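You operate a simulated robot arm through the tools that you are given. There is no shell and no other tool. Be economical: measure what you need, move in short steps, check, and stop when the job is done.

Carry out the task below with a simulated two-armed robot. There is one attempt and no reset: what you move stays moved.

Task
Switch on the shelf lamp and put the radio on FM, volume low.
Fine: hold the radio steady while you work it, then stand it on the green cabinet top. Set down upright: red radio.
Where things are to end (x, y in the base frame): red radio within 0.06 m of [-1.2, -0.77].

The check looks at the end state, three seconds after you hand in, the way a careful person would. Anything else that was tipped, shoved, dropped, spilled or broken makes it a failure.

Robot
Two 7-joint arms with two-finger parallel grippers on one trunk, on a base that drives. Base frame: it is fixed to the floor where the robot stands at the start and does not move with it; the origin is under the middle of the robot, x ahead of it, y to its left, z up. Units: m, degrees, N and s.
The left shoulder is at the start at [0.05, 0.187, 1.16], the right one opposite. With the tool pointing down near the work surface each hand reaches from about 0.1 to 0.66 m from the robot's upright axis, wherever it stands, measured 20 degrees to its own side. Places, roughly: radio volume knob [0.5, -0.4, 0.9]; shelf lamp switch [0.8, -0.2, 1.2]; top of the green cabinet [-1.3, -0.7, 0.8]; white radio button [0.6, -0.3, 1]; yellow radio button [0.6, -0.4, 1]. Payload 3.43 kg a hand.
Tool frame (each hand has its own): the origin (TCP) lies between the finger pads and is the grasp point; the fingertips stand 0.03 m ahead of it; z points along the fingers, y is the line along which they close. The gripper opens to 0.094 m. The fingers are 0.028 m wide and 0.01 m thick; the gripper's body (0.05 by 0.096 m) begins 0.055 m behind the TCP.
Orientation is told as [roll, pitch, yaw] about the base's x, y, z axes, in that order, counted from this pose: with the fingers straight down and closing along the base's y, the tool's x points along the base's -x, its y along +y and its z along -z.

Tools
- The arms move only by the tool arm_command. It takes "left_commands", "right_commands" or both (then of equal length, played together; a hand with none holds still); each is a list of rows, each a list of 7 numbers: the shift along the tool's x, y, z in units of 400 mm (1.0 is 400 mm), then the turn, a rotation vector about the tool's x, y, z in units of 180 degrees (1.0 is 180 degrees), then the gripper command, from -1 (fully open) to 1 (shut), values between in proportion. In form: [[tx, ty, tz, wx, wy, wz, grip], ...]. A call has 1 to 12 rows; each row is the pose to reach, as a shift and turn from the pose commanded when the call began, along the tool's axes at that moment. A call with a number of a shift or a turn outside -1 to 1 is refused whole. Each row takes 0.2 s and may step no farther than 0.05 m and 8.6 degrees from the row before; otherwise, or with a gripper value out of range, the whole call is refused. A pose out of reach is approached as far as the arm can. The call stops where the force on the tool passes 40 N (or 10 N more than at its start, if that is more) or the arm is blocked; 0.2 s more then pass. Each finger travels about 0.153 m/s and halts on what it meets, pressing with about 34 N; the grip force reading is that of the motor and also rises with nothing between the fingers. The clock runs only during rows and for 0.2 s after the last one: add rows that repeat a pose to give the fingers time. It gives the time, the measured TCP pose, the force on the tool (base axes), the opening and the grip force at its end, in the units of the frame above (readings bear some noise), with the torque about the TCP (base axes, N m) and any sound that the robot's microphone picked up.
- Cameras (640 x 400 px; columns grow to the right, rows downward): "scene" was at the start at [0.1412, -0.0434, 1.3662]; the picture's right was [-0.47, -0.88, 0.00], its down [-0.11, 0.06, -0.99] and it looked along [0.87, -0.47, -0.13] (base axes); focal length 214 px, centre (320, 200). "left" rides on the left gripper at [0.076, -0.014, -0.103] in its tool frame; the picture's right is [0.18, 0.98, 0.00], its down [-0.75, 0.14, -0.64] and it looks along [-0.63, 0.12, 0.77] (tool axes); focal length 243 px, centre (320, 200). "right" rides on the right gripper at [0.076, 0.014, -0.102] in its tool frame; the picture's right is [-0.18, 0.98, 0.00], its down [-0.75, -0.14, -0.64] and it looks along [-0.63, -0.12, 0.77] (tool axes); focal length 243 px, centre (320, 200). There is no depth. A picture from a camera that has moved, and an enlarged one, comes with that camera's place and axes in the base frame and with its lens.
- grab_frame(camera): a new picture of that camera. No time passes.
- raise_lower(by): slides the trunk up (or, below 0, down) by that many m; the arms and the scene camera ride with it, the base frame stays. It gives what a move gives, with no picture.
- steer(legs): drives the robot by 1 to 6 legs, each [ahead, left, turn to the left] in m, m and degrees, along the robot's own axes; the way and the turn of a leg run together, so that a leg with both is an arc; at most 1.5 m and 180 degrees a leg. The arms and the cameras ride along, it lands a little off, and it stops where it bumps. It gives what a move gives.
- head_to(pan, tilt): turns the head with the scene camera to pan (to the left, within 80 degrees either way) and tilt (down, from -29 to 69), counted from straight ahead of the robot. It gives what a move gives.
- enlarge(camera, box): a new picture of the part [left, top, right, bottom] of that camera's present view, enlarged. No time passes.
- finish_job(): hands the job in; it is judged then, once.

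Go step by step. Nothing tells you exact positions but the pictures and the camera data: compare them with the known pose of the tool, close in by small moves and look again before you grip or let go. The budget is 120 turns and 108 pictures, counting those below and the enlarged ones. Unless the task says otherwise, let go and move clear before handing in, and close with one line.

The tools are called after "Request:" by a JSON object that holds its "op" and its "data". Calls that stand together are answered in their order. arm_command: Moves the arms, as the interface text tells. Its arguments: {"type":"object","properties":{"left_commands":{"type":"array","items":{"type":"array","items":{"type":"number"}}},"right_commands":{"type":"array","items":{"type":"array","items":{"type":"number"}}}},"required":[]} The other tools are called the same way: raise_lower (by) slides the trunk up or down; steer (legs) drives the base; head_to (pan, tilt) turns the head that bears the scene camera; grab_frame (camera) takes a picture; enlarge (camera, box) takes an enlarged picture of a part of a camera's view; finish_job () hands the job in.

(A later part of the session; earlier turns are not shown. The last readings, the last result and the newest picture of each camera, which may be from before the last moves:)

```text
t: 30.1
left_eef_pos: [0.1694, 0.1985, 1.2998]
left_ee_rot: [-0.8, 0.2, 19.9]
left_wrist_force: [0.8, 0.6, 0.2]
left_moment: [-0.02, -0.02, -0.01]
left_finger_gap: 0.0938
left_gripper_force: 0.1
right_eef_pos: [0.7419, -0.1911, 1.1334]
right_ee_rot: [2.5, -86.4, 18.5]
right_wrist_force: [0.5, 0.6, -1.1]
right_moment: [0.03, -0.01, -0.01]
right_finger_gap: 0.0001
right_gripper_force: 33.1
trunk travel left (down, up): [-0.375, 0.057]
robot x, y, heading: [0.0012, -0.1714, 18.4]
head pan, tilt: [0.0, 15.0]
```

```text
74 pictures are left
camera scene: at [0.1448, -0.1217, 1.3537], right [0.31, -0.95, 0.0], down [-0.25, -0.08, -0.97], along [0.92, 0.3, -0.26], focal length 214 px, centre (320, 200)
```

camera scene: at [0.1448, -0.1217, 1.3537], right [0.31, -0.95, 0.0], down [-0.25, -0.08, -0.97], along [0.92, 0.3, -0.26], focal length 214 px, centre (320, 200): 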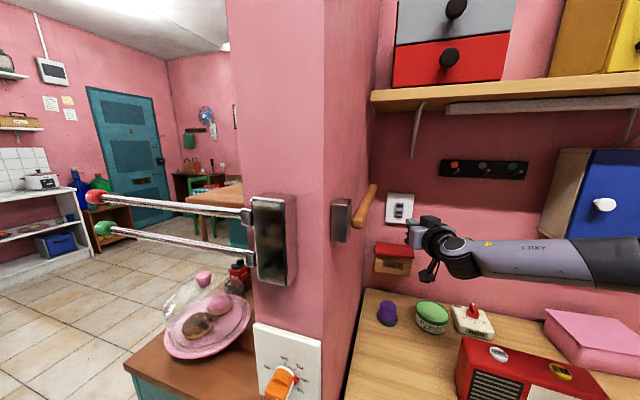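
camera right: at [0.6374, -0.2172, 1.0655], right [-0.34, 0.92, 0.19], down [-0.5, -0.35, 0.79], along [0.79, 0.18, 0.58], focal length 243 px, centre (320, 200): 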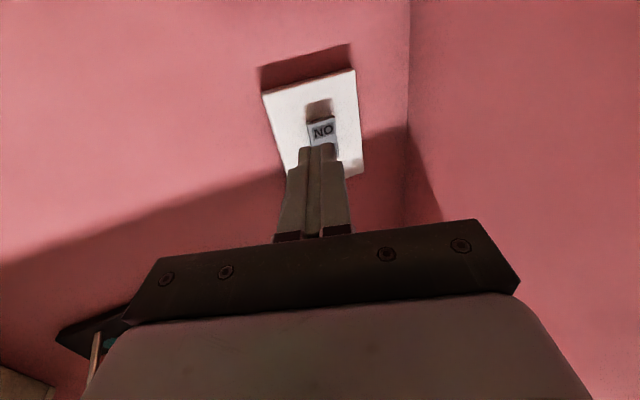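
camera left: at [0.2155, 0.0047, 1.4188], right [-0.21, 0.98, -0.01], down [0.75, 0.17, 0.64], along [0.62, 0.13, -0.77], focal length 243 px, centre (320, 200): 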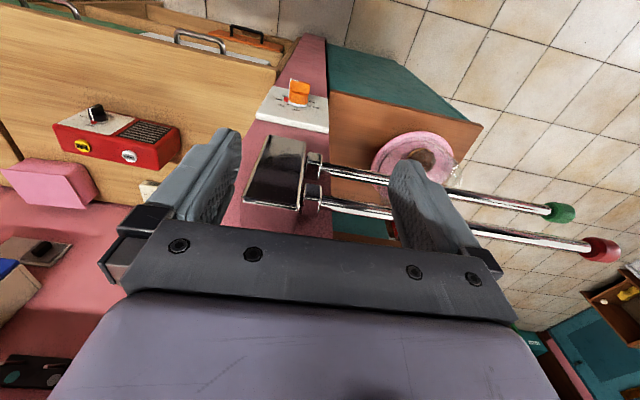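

Fingertips are 5 cm from ON and lined up. I press slowly.

Request:
{"op": "arm_command", "data": {"right_commands": [[-0.01, 0, 0.04, 0, 0, 0, 1], [-0.015, 0.0, 0.08, 0, 0, 0, 1], [-0.015, 0.0, 0.1, 0, 0, 0, 1], [-0.015, 0, 0.115, 0, 0, 0, 1], [-0.015, 0, 0.13, 0, 0, 0, 1], [-0.015, 0, 0.145, 0, 0, 0, 1]]}}

Request:
{"op": "enlarge", "data": {"camera": "right", "box": [240, 80, 400, 200]}}

Request:
{"op": "grab_frame", "data": {"camera": "scene"}}

```text
t: 31.5
left_eef_pos: [0.1698, 0.197, 1.3003]
left_ee_rot: [-0.8, 0.2, 19.9]
left_wrist_force: [-0.2, 0.1, -0.1]
left_moment: [-0.02, -0.02, -0.02]
left_finger_gap: 0.0939
left_gripper_force: 0.1
right_eef_pos: [0.7664, -0.1922, 1.1485]
right_ee_rot: [2.5, -86.4, 18.4]
right_wrist_force: [1.0, -1.2, -0.5]
right_moment: [-0.03, 0.01, 0.01]
right_finger_gap: 0.0
right_gripper_force: 32.7
right hand out of reach, approached as far as the arm can: row 2, 3, 4, 5, 6
trunk travel left (down, up): [-0.375, 0.057]
robot x, y, heading: [-0.0077, -0.1673, 18.5]
head pan, tilt: [0.0, 15.0]
```

```text
3.33 times, centred on (320, 140) of right
camera zoom: at [0.6616, -0.2183, 1.0791], right [-0.34, 0.92, 0.19], down [-0.5, -0.35, 0.79], along [0.79, 0.18, 0.58], focal length 809 px, centre (320, 400)
```

zoom: 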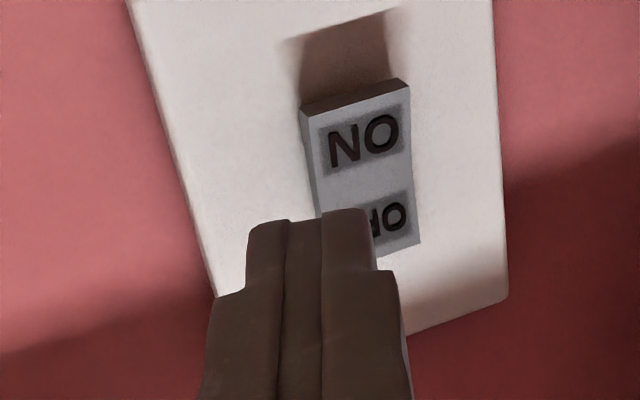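

```text
72 pictures are left
camera scene: at [0.1446, -0.1219, 1.3537], right [0.31, -0.95, 0.0], down [-0.25, -0.08, -0.97], along [0.92, 0.3, -0.26], focal length 214 px, centre (320, 200)
```

scene: 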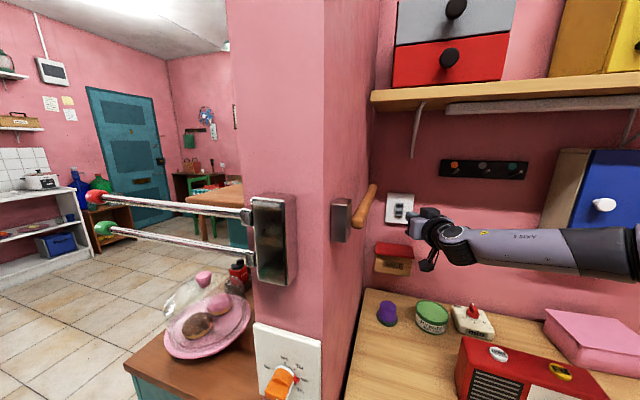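

Still just short of reach. I draw back, go down slightly, and move the base ahead 5 cm.

Request:
{"op": "arm_command", "data": {"right_commands": [[0.01, 0, -0.08, 0, 0, 0, 1], [0.03, 0.0, -0.18, 0, 0, 0, 1]]}}

Request:
{"op": "steer", "data": {"legs": [[0.05, 0.015, 0]]}}

```text
t: 32.1
left_eef_pos: [0.1696, 0.1969, 1.2991]
left_ee_rot: [-0.7, 0.2, 20.0]
left_wrist_force: [0.3, 0.5, -0.1]
left_moment: [0.01, 0.01, 0.03]
left_finger_gap: 0.0941
left_gripper_force: 0.1
right_eef_pos: [0.6999, -0.2175, 1.1419]
right_ee_rot: [2.3, -86.4, 18.8]
right_wrist_force: [0.3, 0.0, 0.3]
right_moment: [0.0, 0.0, 0.02]
right_finger_gap: 0.0001
right_gripper_force: 33.1
trunk travel left (down, up): [-0.375, 0.057]
robot x, y, heading: [0.0001, -0.1711, 18.4]
head pan, tilt: [0.0, 15.0]
```

```text
t: 33.2
left_eef_pos: [0.2131, 0.2216, 1.3]
left_ee_rot: [-0.7, 0.2, 19.5]
left_wrist_force: [-0.9, 0.5, 0.7]
left_moment: [-0.01, 0.02, 0.01]
left_finger_gap: 0.0943
left_gripper_force: 0.0
right_eef_pos: [0.7393, -0.1959, 1.1422]
right_ee_rot: [2.2, -86.4, 18.1]
right_wrist_force: [-0.4, -0.9, -0.4]
right_moment: [0.01, 0.01, -0.01]
right_finger_gap: 0.0001
right_gripper_force: 32.7
trunk travel left (down, up): [-0.375, 0.057]
robot x, y, heading: [0.0426, -0.146, 17.8]
head pan, tilt: [0.0, 15.0]
stopped in leg 1: the robot was blocked; the commanded pose is now the measured one
```

Request:
{"op": "arm_command", "data": {"right_commands": [[0.012, 0.005, 0.05, 0, 0, 0, 1], [0.016, 0.008, 0.09, 0, 0, 0, 1], [0.016, 0.008, 0.11, 0, 0, 0, 1], [0.016, 0.008, 0.125, 0, 0, 0, 1], [0.016, 0.008, 0.14, 0, 0, 0, 1], [0.016, 0.008, 0.155, 0, 0, 0, 1]]}}

Request:
{"op": "enlarge", "data": {"camera": "right", "box": [240, 80, 400, 200]}}

Request:
{"op": "grab_frame", "data": {"camera": "scene"}}

```text
t: 34.6
left_eef_pos: [0.2129, 0.2245, 1.2992]
left_ee_rot: [-0.8, 0.4, 19.4]
left_wrist_force: [-0.3, 0.6, -0.3]
left_moment: [0.02, 0.01, -0.03]
left_finger_gap: 0.094
left_gripper_force: 0.1
right_eef_pos: [0.7944, -0.1721, 1.131]
right_ee_rot: [2.0, -86.4, 18.6]
right_wrist_force: [0.5, -0.2, 0.8]
right_moment: [0.03, -0.01, 0.02]
right_finger_gap: 0.0001
right_gripper_force: 33.5
trunk travel left (down, up): [-0.375, 0.057]
robot x, y, heading: [0.0389, -0.1474, 17.6]
head pan, tilt: [0.0, 15.0]
```

```text
3.33 times, centred on (320, 140) of right
camera zoom: at [0.69, -0.1959, 1.0617], right [-0.33, 0.92, 0.19], down [-0.51, -0.34, 0.79], along [0.8, 0.17, 0.58], focal length 809 px, centre (320, 400)
```

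zoom: 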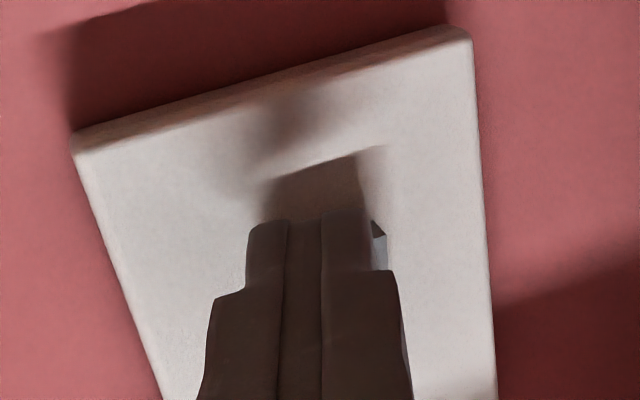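

```text
70 pictures are left
camera scene: at [0.1852, -0.096, 1.3537], right [0.3, -0.95, 0.0], down [-0.25, -0.08, -0.97], along [0.92, 0.29, -0.26], focal length 214 px, centre (320, 200)
```

scene: 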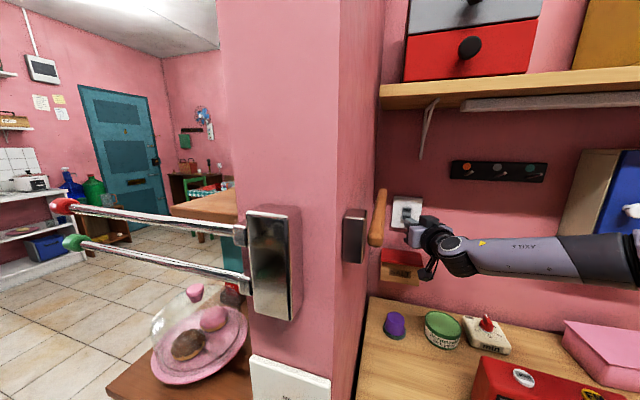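

No contact yet; I continue in small steps.

Request:
{"op": "arm_command", "data": {"right_commands": [[-0.008, 0.01, 0.01, 0, 0, 0, 1], [-0.008, 0.012, 0.025, 0, 0, 0, 1], [-0.008, 0.012, 0.04, 0, 0, 0, 1], [-0.008, 0.012, 0.055, 0, 0, 0, 1], [-0.008, 0.012, 0.07, 0, 0, 0, 1], [-0.008, 0.012, 0.085, 0, 0, 0, 1]]}}

Request:
{"op": "enlarge", "data": {"camera": "right", "box": [240, 80, 400, 200]}}

```text
t: 36.0
left_eef_pos: [0.2103, 0.2232, 1.2997]
left_ee_rot: [-0.8, 0.3, 19.4]
left_wrist_force: [0.8, 0.0, 0.4]
left_moment: [-0.01, 0.04, 0.03]
left_finger_gap: 0.0941
left_gripper_force: 0.1
right_eef_pos: [0.7995, -0.1712, 1.1376]
right_ee_rot: [1.0, -85.8, 20.2]
right_wrist_force: [-36.4, 0.4, -16.0]
right_moment: [-0.06, 0.14, 0.08]
right_finger_gap: 0.0001
right_gripper_force: 32.7
right hand out of reach, approached as far as the arm can: row 1, 2, 3, 4, 5, 6
trunk travel left (down, up): [-0.375, 0.057]
robot x, y, heading: [0.0374, -0.1411, 17.6]
head pan, tilt: [0.0, 15.0]
```

```text
3.33 times, centred on (320, 140) of right
camera zoom: at [0.694, -0.1974, 1.0699], right [-0.34, 0.92, 0.18], down [-0.49, -0.34, 0.8], along [0.8, 0.18, 0.57], focal length 809 px, centre (320, 400)
```

zoom: 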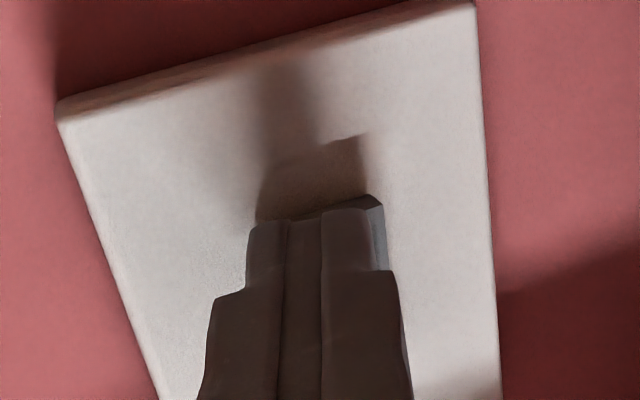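

I'm pressing on the rocker with 36 N, without a click, probably too near its middle. I back off, go 1 cm lower and press again.

Request:
{"op": "arm_command", "data": {"right_commands": [[0, 0, -0.05, 0, 0, 0, 1], [0.03, 0.0, -0.05, 0, 0, 0, 1], [0.035, 0.01, -0.02, 0, 0, 0, 1], [0.035, 0.012, 0.01, 0, 0, 0, 1], [0.035, 0.012, 0.03, 0, 0, 0, 1], [0.035, 0.012, 0.045, 0, 0, 0, 1], [0.035, 0.012, 0.06, 0, 0, 0, 1]]}}

Request:
{"op": "enlarge", "data": {"camera": "right", "box": [240, 80, 400, 200]}}

```text
t: 37.6
left_eef_pos: [0.2121, 0.2224, 1.2994]
left_ee_rot: [-0.9, 0.2, 19.4]
left_wrist_force: [-0.8, 0.6, 0.1]
left_moment: [0.03, -0.01, 0.03]
left_finger_gap: 0.094
left_gripper_force: 0.0
right_eef_pos: [0.8018, -0.1766, 1.1338]
right_ee_rot: [1.2, -85.9, 19.7]
right_wrist_force: [-24.3, -1.7, -11.7]
right_moment: [0.08, 0.02, 0.18]
right_finger_gap: 0.0
right_gripper_force: 32.8
right hand out of reach, approached as far as the arm can: row 4, 5, 6, 7
trunk travel left (down, up): [-0.375, 0.057]
robot x, y, heading: [0.0381, -0.1437, 17.6]
head pan, tilt: [0.0, 15.0]
heard: click
```

```text
3.33 times, centred on (320, 140) of right
camera zoom: at [0.6966, -0.2021, 1.0648], right [-0.34, 0.92, 0.19], down [-0.5, -0.34, 0.8], along [0.8, 0.18, 0.58], focal length 809 px, centre (320, 400)
```

zoom: 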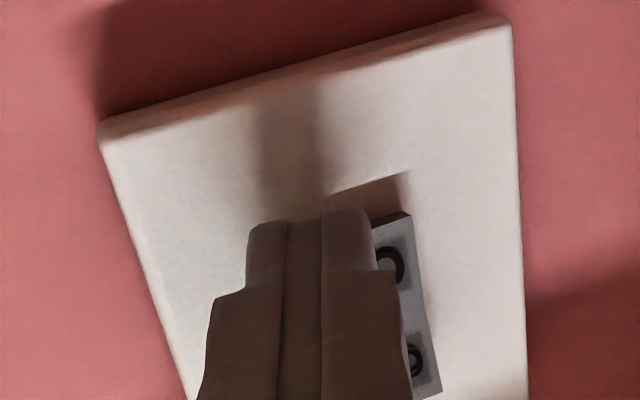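

Click heard. I draw the hand straight back and check the lamp and the rocker.

Request:
{"op": "arm_command", "data": {"right_commands": [[0, -0.01, -0.08, 0, 0, 0, 1], [0, -0.02, -0.18, 0, 0, 0, 1], [0, -0.05, -0.28, 0, 0, 0, 1]]}}

Request:
{"op": "grab_frame", "data": {"camera": "scene"}}

Request:
{"op": "enlarge", "data": {"camera": "scene", "box": [370, 160, 490, 290]}}

```text
t: 38.5
left_eef_pos: [0.2115, 0.2228, 1.299]
left_ee_rot: [-0.8, 0.2, 19.4]
left_wrist_force: [0.0, -0.7, 0.0]
left_moment: [0.01, -0.05, 0.01]
left_finger_gap: 0.0939
left_gripper_force: 0.0
right_eef_pos: [0.7062, -0.235, 1.1415]
right_ee_rot: [2.2, -86.6, 18.1]
right_wrist_force: [-0.3, -0.1, -0.1]
right_moment: [0.01, 0.01, 0.02]
right_finger_gap: 0.0001
right_gripper_force: 33.1
trunk travel left (down, up): [-0.375, 0.057]
robot x, y, heading: [0.0378, -0.143, 17.7]
head pan, tilt: [0.0, 15.0]
```

```text
67 pictures are left
camera scene: at [0.1845, -0.0967, 1.3539], right [0.3, -0.95, 0.0], down [-0.25, -0.08, -0.97], along [0.92, 0.29, -0.26], focal length 214 px, centre (320, 200)
```

scene: 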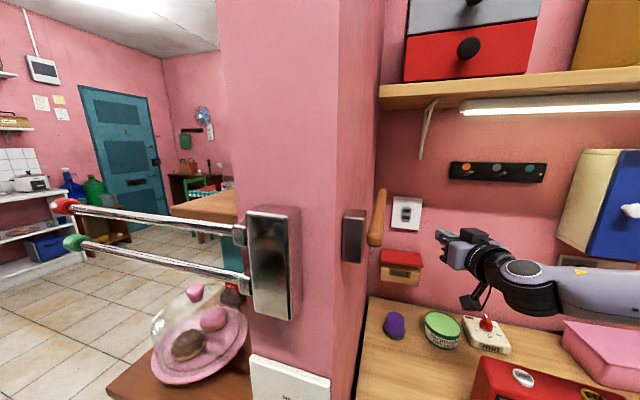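

```text
3.08 times, centred on (430, 225) of scene
camera zoom: at [0.1845, -0.0967, 1.3539], right [0.3, -0.95, 0.0], down [-0.25, -0.08, -0.97], along [0.92, 0.29, -0.26], focal length 660 px, centre (-18, 123)
```

zoom: 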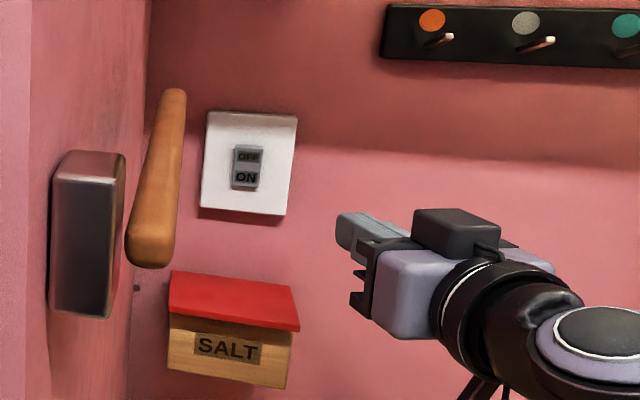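

The tube lamp under the shelf is lit. Next I draw the hand back, back the base off, and line up in front of the radio.

Request:
{"op": "arm_command", "data": {"right_commands": [[0, 0, -0.12, 0, 0, 0, 1], [-0.05, 0.0, -0.24, 0, 0, 0, 1], [-0.1, 0.0, -0.36, 0, 0, 0, 1], [-0.15, 0, -0.48, 0, 0, 0, 1]]}}

Request:
{"op": "steer", "data": {"legs": [[-0.18, 0, 0], [0, -0.2, 0], [0, 0, -18]]}}

Request:
{"op": "head_to", "data": {"pan": 0, "tilt": 25}}

Request:
{"op": "grab_frame", "data": {"camera": "scene"}}

```text
refused: row 2 steps farther than a row can; nothing moved
```

```text
t: 42.2
left_eef_pos: [0.2053, -0.093, 1.2991]
left_ee_rot: [-0.7, 0.4, 1.7]
left_wrist_force: [-0.3, 0.4, -0.6]
left_moment: [0.0, -0.03, 0.02]
left_finger_gap: 0.094
left_gripper_force: 0.1
right_eef_pos: [0.5379, -0.679, 1.1408]
right_ee_rot: [2.0, -86.4, 0.7]
right_wrist_force: [0.3, -0.1, 0.5]
right_moment: [-0.01, 0.0, 0.02]
right_finger_gap: 0.0001
right_gripper_force: 33.0
trunk travel left (down, up): [-0.375, 0.057]
robot x, y, heading: [-0.0713, -0.3908, 0.4]
head pan, tilt: [0.0, 15.0]
```

```text
t: 42.9
left_eef_pos: [0.2064, -0.0922, 1.3007]
left_ee_rot: [-0.8, 0.4, 1.7]
left_wrist_force: [-0.2, 1.2, -0.7]
left_moment: [-0.04, 0.01, 0.0]
left_finger_gap: 0.0938
left_gripper_force: 0.1
right_eef_pos: [0.5376, -0.6767, 1.1388]
right_ee_rot: [1.9, -86.4, 0.9]
right_wrist_force: [0.3, 0.1, -0.4]
right_moment: [0.0, 0.03, -0.02]
right_finger_gap: 0.0001
right_gripper_force: 32.6
trunk travel left (down, up): [-0.375, 0.057]
robot x, y, heading: [-0.066, -0.3885, -0.0]
head pan, tilt: [0.0, 25.0]
```

```text
65 pictures are left
camera scene: at [0.0808, -0.3871, 1.3375], right [0.0, -1.0, 0.0], down [-0.42, 0.0, -0.91], along [0.91, 0.0, -0.42], focal length 214 px, centre (320, 200)
```

scene: 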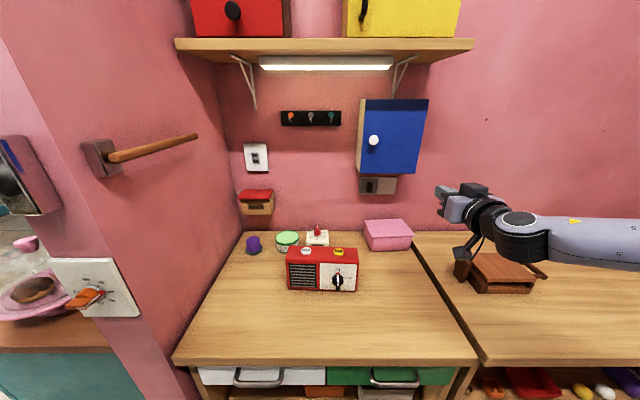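

Nothing was disturbed and the robot faces the radio. I measure the radio precisely.

Request:
{"op": "enlarge", "data": {"camera": "scene", "box": [270, 225, 380, 305]}}

```text
5.00 times, centred on (325, 265) of scene
camera zoom: at [0.0808, -0.3871, 1.3375], right [0.0, -1.0, 0.0], down [-0.42, 0.0, -0.91], along [0.91, 0.0, -0.42], focal length 1072 px, centre (295, -125)
```

zoom: 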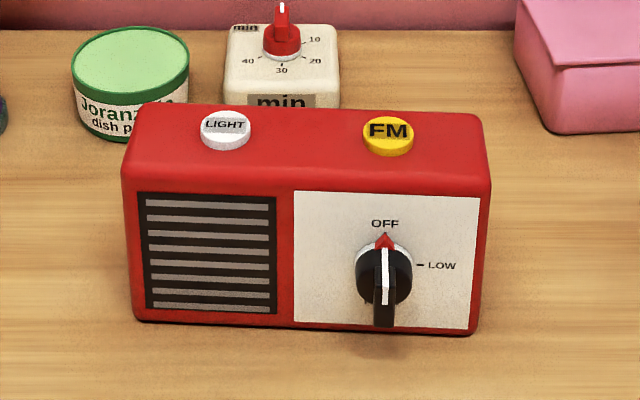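

The radio is turned about -3°: knob axis near (y -0.437, z 0.89), FM button near (0.56, -0.439, 0.95). To grip the knob without the wrist camera hitting the counter, I pull the right hand back and roll it so that the camera is on top.

Request:
{"op": "arm_command", "data": {"right_commands": [[0, 0, -0.1, 0, 0, 0, 0.6], [0, 0, -0.2, 0, 0, -0.045, 0], [0, 0, -0.3, 0, 0, -0.09, -0.3], [0, 0, -0.4, 0, 0, -0.135, -0.3], [0, 0, -0.45, 0, 0, -0.18, -0.3], [0, 0, -0.45, 0, 0, -0.225, -0.3], [0, 0, -0.45, 0, 0, -0.27, -0.3], [0, 0, -0.45, 0, 0, -0.315, -0.3], [0, 0, -0.45, 0, 0, -0.36, -0.3], [0, 0, -0.45, 0, 0, -0.405, -0.3], [0, 0, -0.45, 0, 0, -0.45, -0.3], [0, 0, -0.45, 0, 0, -0.495, -0.3]]}}

```text
t: 45.5
left_eef_pos: [0.2057, -0.0904, 1.299]
left_ee_rot: [-0.7, 0.3, 1.8]
left_wrist_force: [0.6, 0.2, -0.5]
left_moment: [-0.01, -0.01, -0.01]
left_finger_gap: 0.094
left_gripper_force: 0.1
right_eef_pos: [0.3794, -0.6943, 1.1502]
right_ee_rot: [-86.4, -0.8, 92.7]
right_wrist_force: [-0.6, 0.0, 0.4]
right_moment: [0.0, 0.02, 0.03]
right_finger_gap: 0.0612
right_gripper_force: 0.1
right hand out of reach, approached as far as the arm can: row 4, 5, 6, 7, 8, 9, 10, 11, 12
trunk travel left (down, up): [-0.375, 0.057]
robot x, y, heading: [-0.0667, -0.3858, 0.0]
head pan, tilt: [0.0, 25.0]
```

Request:
{"op": "arm_command", "data": {"right_commands": [[0, 0, 0.05, 0, 0, -0.045, -0.3], [0, 0, 0.1, 0, 0, -0.09, -0.3], [-0.05, 0, 0.1, 0, 0, -0.135, -0.3], [-0.1, 0, 0.1, 0, 0, -0.18, -0.3], [-0.15, 0, 0.1, 0, 0, -0.225, -0.3], [-0.2, 0, 0.1, 0, 0, -0.27, -0.3], [-0.25, 0, 0.1, 0, 0, -0.315, -0.3], [-0.3, 0, 0.1, 0, 0, -0.36, -0.3], [-0.35, 0, 0.1, 0, 0, -0.405, -0.3], [-0.4, 0, 0.1, 0, 0, -0.45, -0.3], [-0.45, 0, 0.1, 0, 0, -0.49, -0.3]]}}

Request:
{"op": "grab_frame", "data": {"camera": "scene"}}

Request:
{"op": "grab_frame", "data": {"camera": "right"}}

```text
t: 47.9
left_eef_pos: [0.2059, -0.0921, 1.2982]
left_ee_rot: [-0.8, 0.4, 1.7]
left_wrist_force: [-0.2, 0.5, 0.2]
left_moment: [0.0, 0.03, 0.01]
left_finger_gap: 0.0938
left_gripper_force: 0.0
right_eef_pos: [0.4085, -0.5129, 1.1528]
right_ee_rot: [-37.2, 85.4, 145.6]
right_wrist_force: [0.1, 0.4, 0.3]
right_moment: [0.01, -0.01, -0.02]
right_finger_gap: 0.0611
right_gripper_force: 0.1
trunk travel left (down, up): [-0.375, 0.057]
robot x, y, heading: [-0.0712, -0.3868, 0.3]
head pan, tilt: [0.0, 25.0]
```

```text
63 pictures are left
camera scene: at [0.0811, -0.3871, 1.3375], right [0.0, -1.0, 0.0], down [-0.42, 0.0, -0.91], along [0.91, 0.0, -0.42], focal length 214 px, centre (320, 200)
```

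scene: 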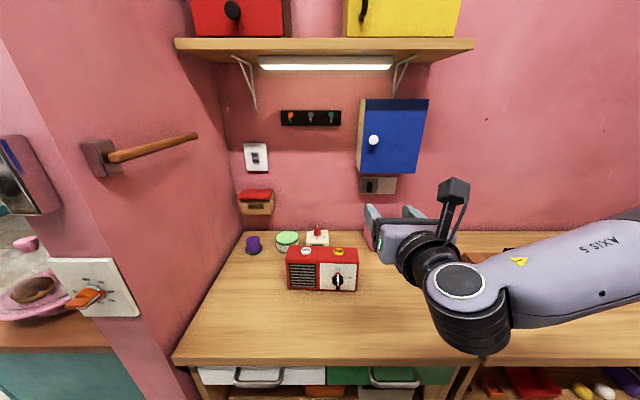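

```text
62 pictures are left
camera right: at [0.3129, -0.5361, 1.2342], right [0.03, -0.97, -0.23], down [-0.7, 0.14, -0.7], along [0.72, 0.18, -0.67], focal length 243 px, centre (320, 200)
```

right: 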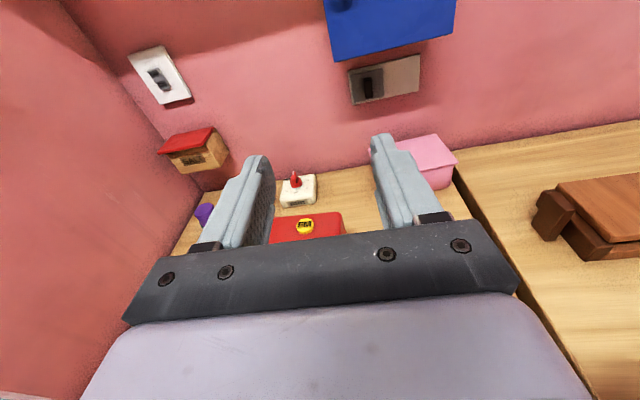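

The right wrist camera is on top now. Next the left hand comes: I turn it so that its fingers close across the radio's depth (camera to the left), lowering it clear of the peg.

Request:
{"op": "arm_command", "data": {"left_commands": [[0, 0, 0.04, 0, 0, 0.045, -1], [0, 0, 0.08, 0, 0, 0.09, -1], [0, -0.03, 0.12, 0, 0, 0.135, -1], [0, -0.08, 0.16, 0, 0, 0.18, -1], [-0.02, -0.13, 0.2, 0, 0, 0.225, -1], [-0.05, -0.18, 0.24, 0, 0, 0.27, -1], [-0.1, -0.23, 0.28, 0, 0, 0.315, -1], [-0.15, -0.28, 0.32, 0, 0, 0.36, -1], [-0.2, -0.33, 0.36, 0, 0, 0.405, -1], [-0.25, -0.38, 0.4, 0, 0, 0.45, -1], [-0.3, -0.43, 0.44, 0, 0, 0.495, -1], [-0.35, -0.47, 0.45, 0, 0, 0.526, -1]]}}

Request:
{"op": "grab_frame", "data": {"camera": "scene"}}

```text
t: 50.5
left_eef_pos: [0.2372, -0.3152, 1.1135]
left_ee_rot: [-0.2, -0.8, -92.7]
left_wrist_force: [0.0, -0.3, -0.5]
left_moment: [0.01, 0.01, -0.01]
left_finger_gap: 0.0942
left_gripper_force: 0.1
left hand out of reach, approached as far as the arm can: row 10, 11, 12
right_eef_pos: [0.4088, -0.5128, 1.1515]
right_ee_rot: [-38.1, 85.4, 144.6]
right_wrist_force: [-0.6, -0.3, -0.1]
right_moment: [-0.02, 0.02, 0.01]
right_finger_gap: 0.0612
right_gripper_force: 0.0
trunk travel left (down, up): [-0.375, 0.057]
robot x, y, heading: [-0.0737, -0.3912, -0.0]
head pan, tilt: [0.0, 25.0]
```

```text
61 pictures are left
camera scene: at [0.0807, -0.3875, 1.3375], right [0.0, -1.0, 0.0], down [-0.42, 0.0, -0.91], along [0.91, 0.0, -0.42], focal length 214 px, centre (320, 200)
```

scene: 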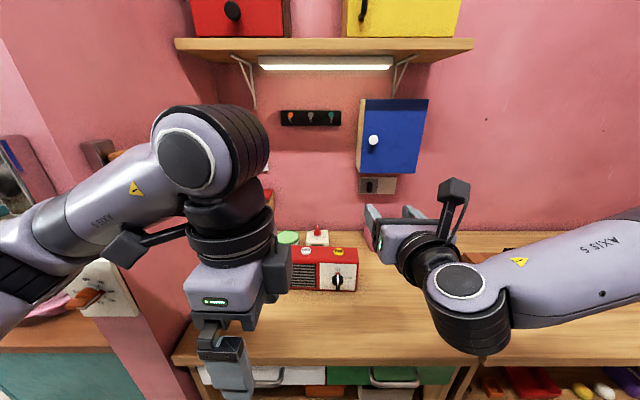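

The left hand points down in front of the counter. The peg bar (y about -0.085, z about 1.26) is close to the left forearm's path, so I lower the trunk and shift the base slightly right before reaching in.

Request:
{"op": "steer", "data": {"legs": [[0, -0.07, 0]]}}

Request:
{"op": "raise_lower", "data": {"by": -0.1}}

Request:
{"op": "grab_frame", "data": {"camera": "scene"}}

```text
t: 51.5
left_eef_pos: [0.2383, -0.3837, 1.1124]
left_ee_rot: [-0.2, -0.7, -92.7]
left_wrist_force: [0.3, 0.0, -0.3]
left_moment: [0.06, 0.01, 0.03]
left_finger_gap: 0.0941
left_gripper_force: 0.1
right_eef_pos: [0.4081, -0.5818, 1.1507]
right_ee_rot: [-38.4, 85.4, 144.5]
right_wrist_force: [-0.1, -0.5, 0.1]
right_moment: [-0.01, 0.01, 0.0]
right_finger_gap: 0.0612
right_gripper_force: 0.1
trunk travel left (down, up): [-0.375, 0.057]
robot x, y, heading: [-0.0722, -0.457, 0.2]
head pan, tilt: [0.0, 25.0]
```

```text
t: 52.8
left_eef_pos: [0.2385, -0.3831, 1.0139]
left_ee_rot: [-0.2, -0.7, -92.5]
left_wrist_force: [-0.5, 0.0, 0.1]
left_moment: [0.02, 0.0, -0.03]
left_finger_gap: 0.0942
left_gripper_force: 0.1
right_eef_pos: [0.4087, -0.581, 1.0512]
right_ee_rot: [-38.1, 85.4, 144.8]
right_wrist_force: [0.6, -0.1, 0.6]
right_moment: [-0.01, 0.02, 0.01]
right_finger_gap: 0.0607
right_gripper_force: 0.0
trunk travel left (down, up): [-0.275, 0.157]
robot x, y, heading: [-0.0731, -0.4559, 0.2]
head pan, tilt: [0.0, 25.0]
```

```text
60 pictures are left
camera scene: at [0.0808, -0.4568, 1.2375], right [0.0, -1.0, 0.0], down [-0.42, 0.0, -0.91], along [0.91, 0.0, -0.42], focal length 214 px, centre (320, 200)
```

scene: 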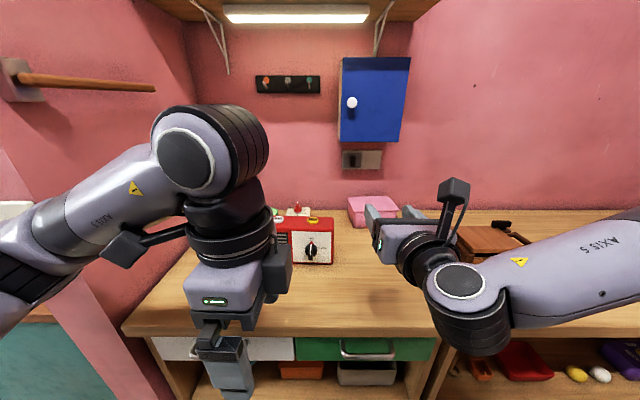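

Request:
{"op": "arm_command", "data": {"left_commands": [[0.05, 0.1, -0.04, 0, 0, 0, -1], [0.1, 0.2, -0.04, 0, 0, 0, -1], [0.15, 0.3, -0.04, 0, 0, 0, -1], [0.19, 0.4, -0.04, 0, 0, 0, -1], [0.21, 0.5, -0.04, 0, 0, 0, -1], [0.21, 0.6, -0.04, 0, 0, 0, -1], [0.21, 0.646, -0.04, 0, 0, 0, -1]]}}

Request:
{"op": "grab_frame", "data": {"camera": "left"}}

Request:
{"op": "grab_frame", "data": {"camera": "right"}}

```text
t: 54.4
left_eef_pos: [0.2375, -0.3765, 1.0191]
left_ee_rot: [-0.2, -0.8, -92.5]
left_wrist_force: [0.2, 0.1, -0.2]
left_moment: [0.0, -0.02, -0.01]
left_finger_gap: 0.094
left_gripper_force: 0.2
left hand out of reach, approached as far as the arm can: row 1, 2, 3, 4, 5, 6, 7
right_eef_pos: [0.4093, -0.5823, 1.0529]
right_ee_rot: [-37.9, 85.4, 144.9]
right_wrist_force: [0.4, -0.5, 1.1]
right_moment: [0.02, -0.01, 0.04]
right_finger_gap: 0.0611
right_gripper_force: 0.1
trunk travel left (down, up): [-0.275, 0.157]
robot x, y, heading: [-0.0714, -0.4566, 0.0]
head pan, tilt: [0.0, 25.0]
```

```text
59 pictures are left
camera left: at [0.2273, -0.2988, 1.1197], right [0.99, 0.14, -0.01], down [0.11, -0.75, 0.65], along [0.09, -0.65, -0.76], focal length 243 px, centre (320, 200)
```

left: 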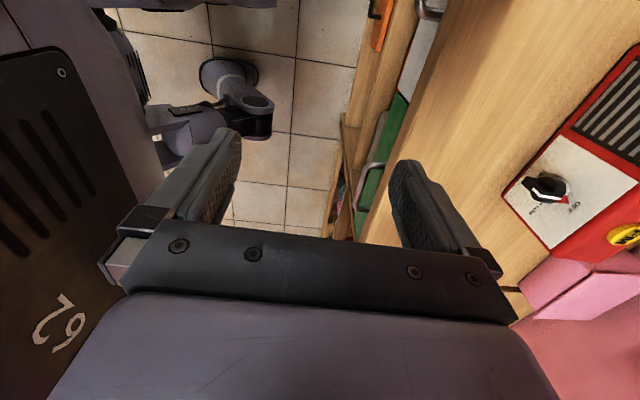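

```text
58 pictures are left
camera right: at [0.3126, -0.6059, 1.1341], right [0.03, -0.97, -0.23], down [-0.7, 0.14, -0.7], along [0.72, 0.18, -0.67], focal length 243 px, centre (320, 200)
```

right: 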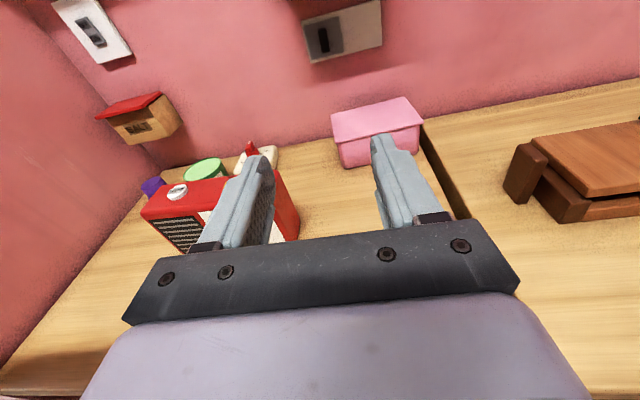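

The left wrist is at a joint limit with this turn, so I unwind it the other way (fingers still to close across the radio), moving a little forward.

Request:
{"op": "arm_command", "data": {"left_commands": [[0, 0, -0.02, 0, 0, -0.045, -1], [0, 0, -0.05, 0, 0, -0.09, -1], [0, 0.05, -0.06, 0, 0, -0.135, -1], [0, 0.1, -0.06, 0, 0, -0.18, -1], [0, 0.15, -0.06, 0, 0, -0.225, -1], [0, 0.2, -0.06, 0, 0, -0.27, -1], [0, 0.25, -0.06, 0, 0, -0.315, -1], [0, 0.27, -0.06, 0, 0, -0.36, -1], [0, 0.27, -0.06, 0, 0, -0.405, -1], [0, 0.27, -0.06, 0, 0, -0.45, -1], [0, 0.27, -0.06, 0, 0, -0.495, -1], [0, 0.27, -0.06, 0, 0, -0.54, -1]]}}

Request:
{"op": "arm_command", "data": {"left_commands": [[0, 0, 0, 0, 0, -0.045, -1], [0, 0, 0, 0, 0, -0.09, -1], [0, 0.0, 0, 0, 0, -0.135, -1], [0, 0, 0, 0, 0, -0.18, -1], [0, 0, 0, 0, 0, -0.225, -1], [0, 0, 0, 0, 0, -0.27, -1], [0, 0, 0, 0, 0, -0.315, -1], [0, 0, 0, 0, 0, -0.36, -1], [0, 0, 0, 0, 0, -0.405, -1], [0, 0, 0, 0, 0, -0.45, -1]]}}

```text
t: 57.0
left_eef_pos: [0.3367, -0.3831, 1.0551]
left_ee_rot: [-0.7, 0.4, 4.6]
left_wrist_force: [-0.4, -0.3, 0.3]
left_moment: [0.03, 0.02, 0.01]
left_finger_gap: 0.094
left_gripper_force: 0.1
right_eef_pos: [0.4091, -0.5834, 1.0519]
right_ee_rot: [-38.0, 85.4, 144.9]
right_wrist_force: [-1.4, 0.0, 0.2]
right_moment: [0.04, -0.01, -0.02]
right_finger_gap: 0.0611
right_gripper_force: 0.1
trunk travel left (down, up): [-0.275, 0.157]
robot x, y, heading: [-0.0722, -0.4593, -0.0]
head pan, tilt: [0.0, 25.0]
```

```text
t: 59.2
left_eef_pos: [0.3361, -0.3838, 1.056]
left_ee_rot: [0.1, 0.9, 85.9]
left_wrist_force: [0.2, -0.3, 0.1]
left_moment: [-0.02, -0.02, 0.02]
left_finger_gap: 0.0941
left_gripper_force: 0.0
right_eef_pos: [0.4096, -0.582, 1.0528]
right_ee_rot: [-37.9, 85.4, 144.9]
right_wrist_force: [0.4, 0.5, 0.3]
right_moment: [0.02, 0.01, 0.0]
right_finger_gap: 0.061
right_gripper_force: 0.1
trunk travel left (down, up): [-0.275, 0.157]
robot x, y, heading: [-0.0712, -0.4591, -0.0]
head pan, tilt: [0.0, 25.0]
```

Request:
{"op": "arm_command", "data": {"left_commands": [[-0.05, -0.1, 0.02, 0, 0, -0.006, -1], [-0.1, -0.2, 0.03, 0, 0, -0.006, -1], [-0.15, -0.3, 0.03, 0, 0, -0.006, -1], [-0.2, -0.4, 0.03, 0, 0, -0.006, -1], [-0.22, -0.5, 0.03, 0, 0, -0.006, -1], [-0.223, -0.565, 0.03, 0, 0, -0.006, -1]]}}

Request:
{"op": "grab_frame", "data": {"camera": "left"}}

Request:
{"op": "grab_frame", "data": {"camera": "scene"}}

```text
t: 60.6
left_eef_pos: [0.5319, -0.307, 1.0373]
left_ee_rot: [0.1, 0.6, 86.7]
left_wrist_force: [-0.2, -0.6, 0.6]
left_moment: [0.03, -0.03, 0.02]
left_finger_gap: 0.094
left_gripper_force: 0.2
left hand out of reach, approached as far as the arm can: row 5, 6
right_eef_pos: [0.4082, -0.5841, 1.0522]
right_ee_rot: [-38.7, 85.4, 144.0]
right_wrist_force: [-0.1, -0.2, 0.0]
right_moment: [0.01, 0.0, 0.05]
right_finger_gap: 0.0613
right_gripper_force: 0.0
trunk travel left (down, up): [-0.275, 0.157]
robot x, y, heading: [-0.0691, -0.4588, 0.1]
head pan, tilt: [0.0, 25.0]
```

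```text
57 pictures are left
camera left: at [0.5428, -0.383, 1.1395], right [-0.99, -0.12, 0.0], down [-0.09, 0.77, 0.63], along [-0.08, 0.63, -0.77], focal length 243 px, centre (320, 200)
```

left: 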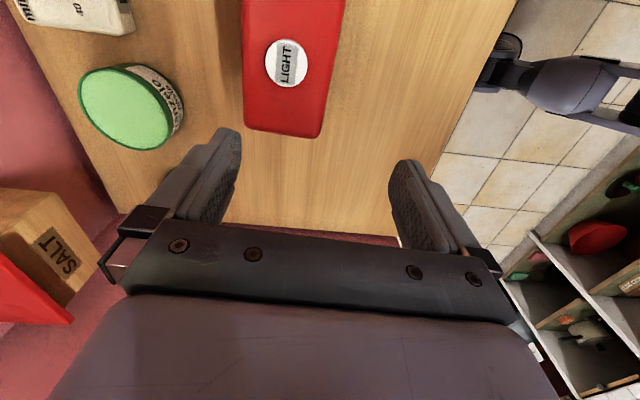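

```text
56 pictures are left
camera scene: at [0.0807, -0.458, 1.2375], right [0.0, -1.0, 0.0], down [-0.42, 0.0, -0.91], along [0.91, 0.0, -0.42], focal length 214 px, centre (320, 200)
```

scene: 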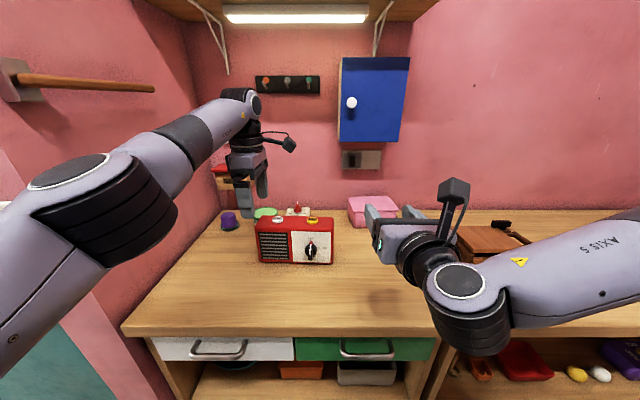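

The left hand stands just left of the LIGHT button at (0.532, -0.307), near its reach limit. I drive 5 cm ahead, then lower onto the radio's left end.

Request:
{"op": "steer", "data": {"legs": [[0.055, 0, 0]]}}

Request:
{"op": "grab_frame", "data": {"camera": "left"}}

```text
t: 61.6
left_eef_pos: [0.5852, -0.3054, 1.0366]
left_ee_rot: [0.2, 0.8, 86.7]
left_wrist_force: [-0.2, 0.6, 0.3]
left_moment: [-0.02, 0.01, -0.03]
left_finger_gap: 0.0938
left_gripper_force: 0.1
right_eef_pos: [0.4624, -0.5822, 1.0515]
right_ee_rot: [-37.5, 85.4, 145.1]
right_wrist_force: [0.4, 0.8, 0.0]
right_moment: [0.0, 0.01, -0.02]
right_finger_gap: 0.0609
right_gripper_force: 0.0
trunk travel left (down, up): [-0.275, 0.157]
robot x, y, heading: [-0.0171, -0.457, 0.1]
head pan, tilt: [0.0, 25.0]
```

```text
55 pictures are left
camera left: at [0.5973, -0.3808, 1.1389], right [-0.99, -0.13, 0.01], down [-0.1, 0.77, 0.63], along [-0.09, 0.63, -0.77], focal length 243 px, centre (320, 200)
```

left: 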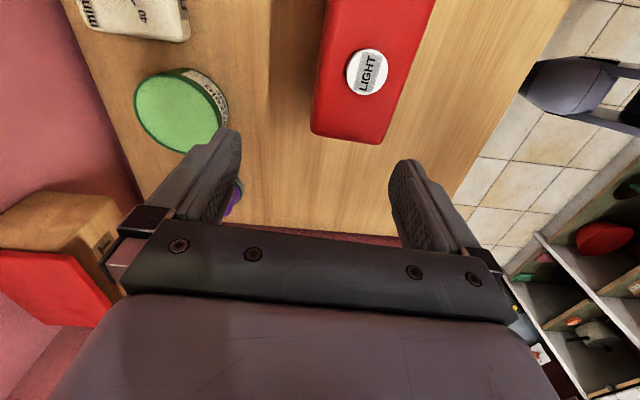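

Request:
{"op": "arm_command", "data": {"left_commands": [[0.01, 0.04, 0.02, 0, 0, 0, -1], [0.02, 0.0615, 0.08, 0, 0, 0, -1], [0.02, 0.0615, 0.15, 0, 0, 0, -1], [0.02, 0.0615, 0.2, 0, 0, 0, -1]]}}

Request:
{"op": "grab_frame", "data": {"camera": "left"}}

Request:
{"op": "enlarge", "data": {"camera": "scene", "box": [210, 160, 350, 280]}}

```text
t: 62.6
left_eef_pos: [0.5908, -0.3156, 0.9852]
left_ee_rot: [1.4, 0.8, 87.6]
left_wrist_force: [-4.2, 5.3, 16.4]
left_moment: [0.42, 0.92, -0.21]
left_finger_gap: 0.0942
left_gripper_force: 0.1
left hand out of reach, approached as far as the arm can: row 1, 2, 3, 4
right_eef_pos: [0.4622, -0.5818, 1.0528]
right_ee_rot: [-37.4, 85.5, 145.5]
right_wrist_force: [0.0, 0.4, -0.6]
right_moment: [0.0, -0.02, 0.0]
right_finger_gap: 0.0612
right_gripper_force: 0.0
trunk travel left (down, up): [-0.275, 0.157]
robot x, y, heading: [-0.0167, -0.455, 0.0]
head pan, tilt: [0.0, 25.0]
stopped in row 4 (left hand): the force on the tool passed its limit (the readings are from after the stop); the commanded pose is now the measured one
```

```text
54 pictures are left
camera left: at [0.6065, -0.3912, 1.0861], right [-0.99, -0.14, 0.03], down [-0.09, 0.77, 0.63], along [-0.11, 0.62, -0.77], focal length 243 px, centre (320, 200)
```

left: 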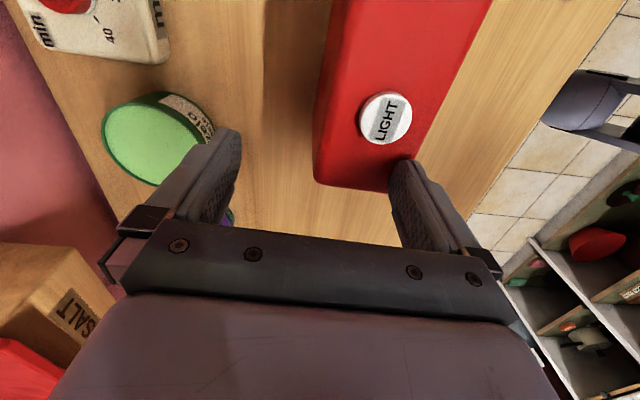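

```text
3.33 times, centred on (280, 220) of scene
camera zoom: at [0.1337, -0.4555, 1.2379], right [0.0, -1.0, 0.0], down [-0.42, 0.0, -0.91], along [0.91, 0.0, -0.42], focal length 715 px, centre (453, 133)
```

zoom: 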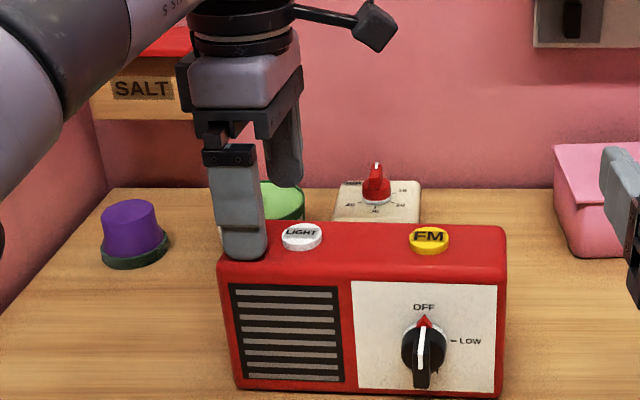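

The hand did not follow sideways (a joint limit), so the front finger touched the radio's top lightly. I lift at once and correct with the base instead.

Request:
{"op": "arm_command", "data": {"left_commands": [[0, 0, -0.06, 0, 0, 0, -1], [0, 0, -0.12, 0, 0, 0, -1]]}}

Request:
{"op": "enlarge", "data": {"camera": "scene", "box": [210, 160, 350, 280]}}

```text
t: 63.2
left_eef_pos: [0.5859, -0.3153, 1.0172]
left_ee_rot: [1.6, 1.1, 87.7]
left_wrist_force: [0.3, 0.0, 0.7]
left_moment: [0.04, -0.01, -0.01]
left_finger_gap: 0.0939
left_gripper_force: 0.1
left hand out of reach, approached as far as the arm can: row 1, 2
right_eef_pos: [0.4637, -0.582, 1.0509]
right_ee_rot: [-37.3, 85.4, 145.6]
right_wrist_force: [0.5, 0.1, 0.0]
right_moment: [-0.01, 0.01, 0.04]
right_finger_gap: 0.0609
right_gripper_force: 0.1
trunk travel left (down, up): [-0.275, 0.157]
robot x, y, heading: [-0.0163, -0.4611, 0.4]
head pan, tilt: [0.0, 25.0]
```

```text
3.33 times, centred on (280, 220) of scene
camera zoom: at [0.1352, -0.4563, 1.2373], right [0.0, -1.0, 0.0], down [-0.42, 0.0, -0.91], along [0.91, 0.0, -0.42], focal length 715 px, centre (453, 133)
```

zoom: 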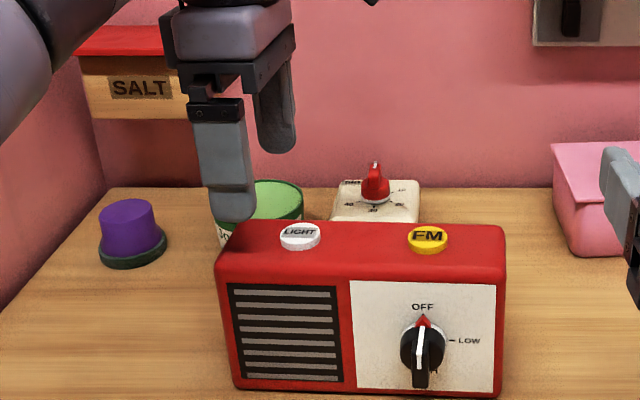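

The radio is unmoved. My shift was counted from an unreached commanded pose, so I bring the base 3 cm ahead for slack and re-center the hand above the radio's end.

Request:
{"op": "steer", "data": {"legs": [[0.03, 0, 0]]}}

Request:
{"op": "arm_command", "data": {"left_commands": [[0, 0.06, 0.02, 0, 0, 0, -1], [0, 0.12, 0.02, 0, 0, 0, -1], [0, 0.12, 0.02, 0, 0, 0, -1]]}}

```text
t: 64.0
left_eef_pos: [0.6151, -0.316, 1.0175]
left_ee_rot: [1.6, 1.0, 87.7]
left_wrist_force: [-0.3, -0.3, 0.9]
left_moment: [0.03, -0.01, -0.03]
left_finger_gap: 0.0939
left_gripper_force: 0.0
right_eef_pos: [0.4934, -0.5809, 1.051]
right_ee_rot: [-37.1, 85.4, 145.7]
right_wrist_force: [-0.2, -0.4, 0.2]
right_moment: [0.0, -0.02, -0.03]
right_finger_gap: 0.0607
right_gripper_force: 0.0
trunk travel left (down, up): [-0.275, 0.157]
robot x, y, heading: [0.0097, -0.4602, 0.2]
head pan, tilt: [0.0, 25.0]
```

```text
t: 64.8
left_eef_pos: [0.6117, -0.3176, 1.0232]
left_ee_rot: [1.6, 1.0, 87.7]
left_wrist_force: [0.3, -0.6, -0.2]
left_moment: [-0.02, -0.01, -0.01]
left_finger_gap: 0.0942
left_gripper_force: 0.0
left hand out of reach, approached as far as the arm can: row 1, 2, 3
right_eef_pos: [0.4923, -0.5811, 1.051]
right_ee_rot: [-37.4, 85.3, 145.6]
right_wrist_force: [0.7, 0.4, 0.2]
right_moment: [-0.01, -0.02, 0.02]
right_finger_gap: 0.0612
right_gripper_force: 0.0
trunk travel left (down, up): [-0.275, 0.157]
robot x, y, heading: [0.0131, -0.4577, 0.0]
head pan, tilt: [0.0, 25.0]
```

Request:
{"op": "arm_command", "data": {"left_commands": [[0, 0.1, 0, 0, 0, 0, -1], [0.0, 0.2, 0, 0, 0, 0, -1], [0.0, 0.3, 0, 0, 0, 0, -1], [0.0, 0.3, 0, 0, 0, 0, -1]]}}

```text
t: 65.8
left_eef_pos: [0.4866, -0.3148, 1.0311]
left_ee_rot: [1.2, 0.8, 87.9]
left_wrist_force: [-0.4, 0.4, -0.1]
left_moment: [0.0, 0.03, -0.02]
left_finger_gap: 0.0939
left_gripper_force: 0.0
left hand out of reach, approached as far as the arm can: row 1
right_eef_pos: [0.4887, -0.5842, 1.0536]
right_ee_rot: [-41.4, 85.5, 141.5]
right_wrist_force: [1.3, -0.7, -0.3]
right_moment: [0.01, -0.03, -0.01]
right_finger_gap: 0.0611
right_gripper_force: 0.1
trunk travel left (down, up): [-0.275, 0.157]
robot x, y, heading: [0.0084, -0.4601, 0.5]
head pan, tilt: [0.0, 25.0]
```

Request:
{"op": "arm_command", "data": {"left_commands": [[-0.007, -0.09, 0, 0, 0, 0, -1], [-0.014, -0.183, 0.0, 0, 0, 0, -1], [-0.014, -0.183, 0.05, 0, 0, 0, -1]]}}

Request:
{"op": "grab_frame", "data": {"camera": "left"}}

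```text
t: 66.6
left_eef_pos: [0.5637, -0.3162, 1.0033]
left_ee_rot: [1.5, 1.0, 87.7]
left_wrist_force: [1.1, 0.9, -0.8]
left_moment: [0.01, 0.01, 0.0]
left_finger_gap: 0.0941
left_gripper_force: 0.0
right_eef_pos: [0.4928, -0.5805, 1.052]
right_ee_rot: [-37.4, 85.4, 145.5]
right_wrist_force: [0.3, -0.2, 0.1]
right_moment: [0.02, -0.03, -0.03]
right_finger_gap: 0.0614
right_gripper_force: 0.0
trunk travel left (down, up): [-0.275, 0.157]
robot x, y, heading: [0.0137, -0.4572, 0.2]
head pan, tilt: [0.0, 25.0]
```

```text
51 pictures are left
camera left: at [0.5787, -0.3923, 1.1065], right [-0.99, -0.14, 0.03], down [-0.09, 0.77, 0.63], along [-0.11, 0.62, -0.77], focal length 243 px, centre (320, 200)
```

left: 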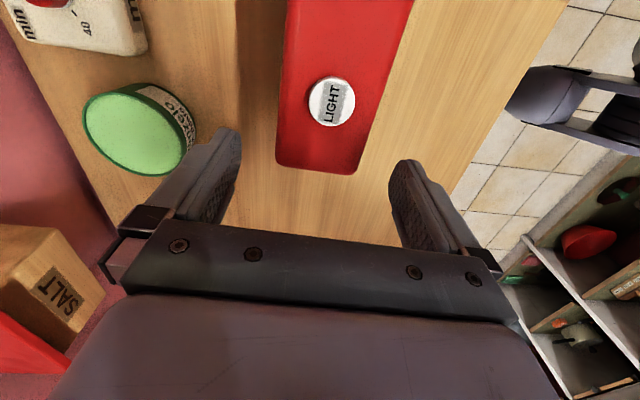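

Centered. I lower over the radio's end and close the left gripper.

Request:
{"op": "arm_command", "data": {"left_commands": [[-0.007, 0.005, 0.06, 0, 0, 0, -1], [-0.007, 0.005, 0.12, 0, 0, 0, -1], [-0.007, 0.005, 0.17, 0, 0, 0, -1], [-0.007, 0.005, 0.195, 0, 0, 0, -1]]}}

Request:
{"op": "enlarge", "data": {"camera": "scene", "box": [190, 160, 350, 290]}}

```text
t: 67.6
left_eef_pos: [0.5584, -0.3164, 0.9263]
left_ee_rot: [1.6, 1.0, 87.7]
left_wrist_force: [0.5, -0.4, -0.1]
left_moment: [0.02, -0.02, 0.04]
left_finger_gap: 0.0938
left_gripper_force: 0.1
right_eef_pos: [0.4923, -0.5805, 1.0516]
right_ee_rot: [-37.3, 85.5, 145.6]
right_wrist_force: [-0.3, -0.4, -0.6]
right_moment: [0.02, 0.02, 0.01]
right_finger_gap: 0.0613
right_gripper_force: 0.0
trunk travel left (down, up): [-0.275, 0.157]
robot x, y, heading: [0.0111, -0.4577, 0.4]
head pan, tilt: [0.0, 25.0]
```

```text
3.08 times, centred on (270, 225) of scene
camera zoom: at [0.1646, -0.4562, 1.2375], right [0.0, -1.0, 0.0], down [-0.42, 0.0, -0.91], along [0.91, 0.0, -0.42], focal length 660 px, centre (474, 123)
```

zoom: 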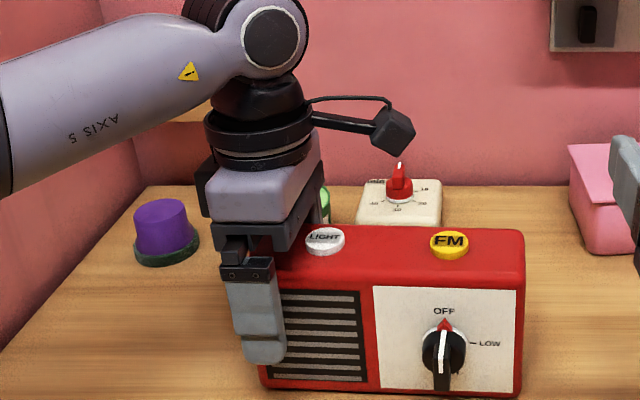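

Request:
{"op": "arm_command", "data": {"left_commands": [[0, 0, 0, 0, 0, 0, 0], [0, 0, 0, 0, 0, 0, 0.5], [0, 0, 0, 0, 0, 0, 1], [0, 0, 0, 0, 0, 0, 1]]}}

Request:
{"op": "grab_frame", "data": {"camera": "right"}}

Request:
{"op": "enlarge", "data": {"camera": "scene", "box": [190, 160, 350, 290]}}

```text
t: 68.6
left_eef_pos: [0.5588, -0.3161, 0.9268]
left_ee_rot: [1.6, 1.1, 87.7]
left_wrist_force: [2.4, 0.3, 0.7]
left_moment: [0.02, -0.42, 0.26]
left_finger_gap: 0.0687
left_gripper_force: 33.7
right_eef_pos: [0.4931, -0.5808, 1.052]
right_ee_rot: [-37.2, 85.4, 145.5]
right_wrist_force: [0.0, 0.2, -0.1]
right_moment: [0.02, -0.03, 0.02]
right_finger_gap: 0.061
right_gripper_force: 0.0
trunk travel left (down, up): [-0.275, 0.157]
robot x, y, heading: [0.0142, -0.4584, 0.2]
head pan, tilt: [0.0, 25.0]
```

```text
49 pictures are left
camera right: at [0.3966, -0.6047, 1.1339], right [0.04, -0.97, -0.23], down [-0.7, 0.14, -0.7], along [0.72, 0.19, -0.67], focal length 243 px, centre (320, 200)
```

right: 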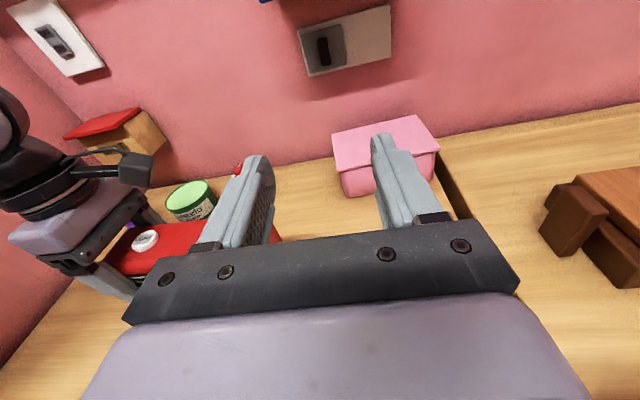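

```text
3.08 times, centred on (270, 225) of scene
camera zoom: at [0.1647, -0.4562, 1.2375], right [0.0, -1.0, 0.0], down [-0.42, 0.0, -0.91], along [0.91, 0.0, -0.42], focal length 660 px, centre (474, 123)
```

zoom: 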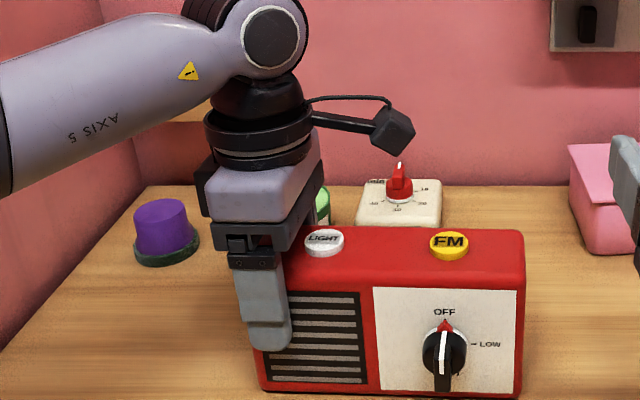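

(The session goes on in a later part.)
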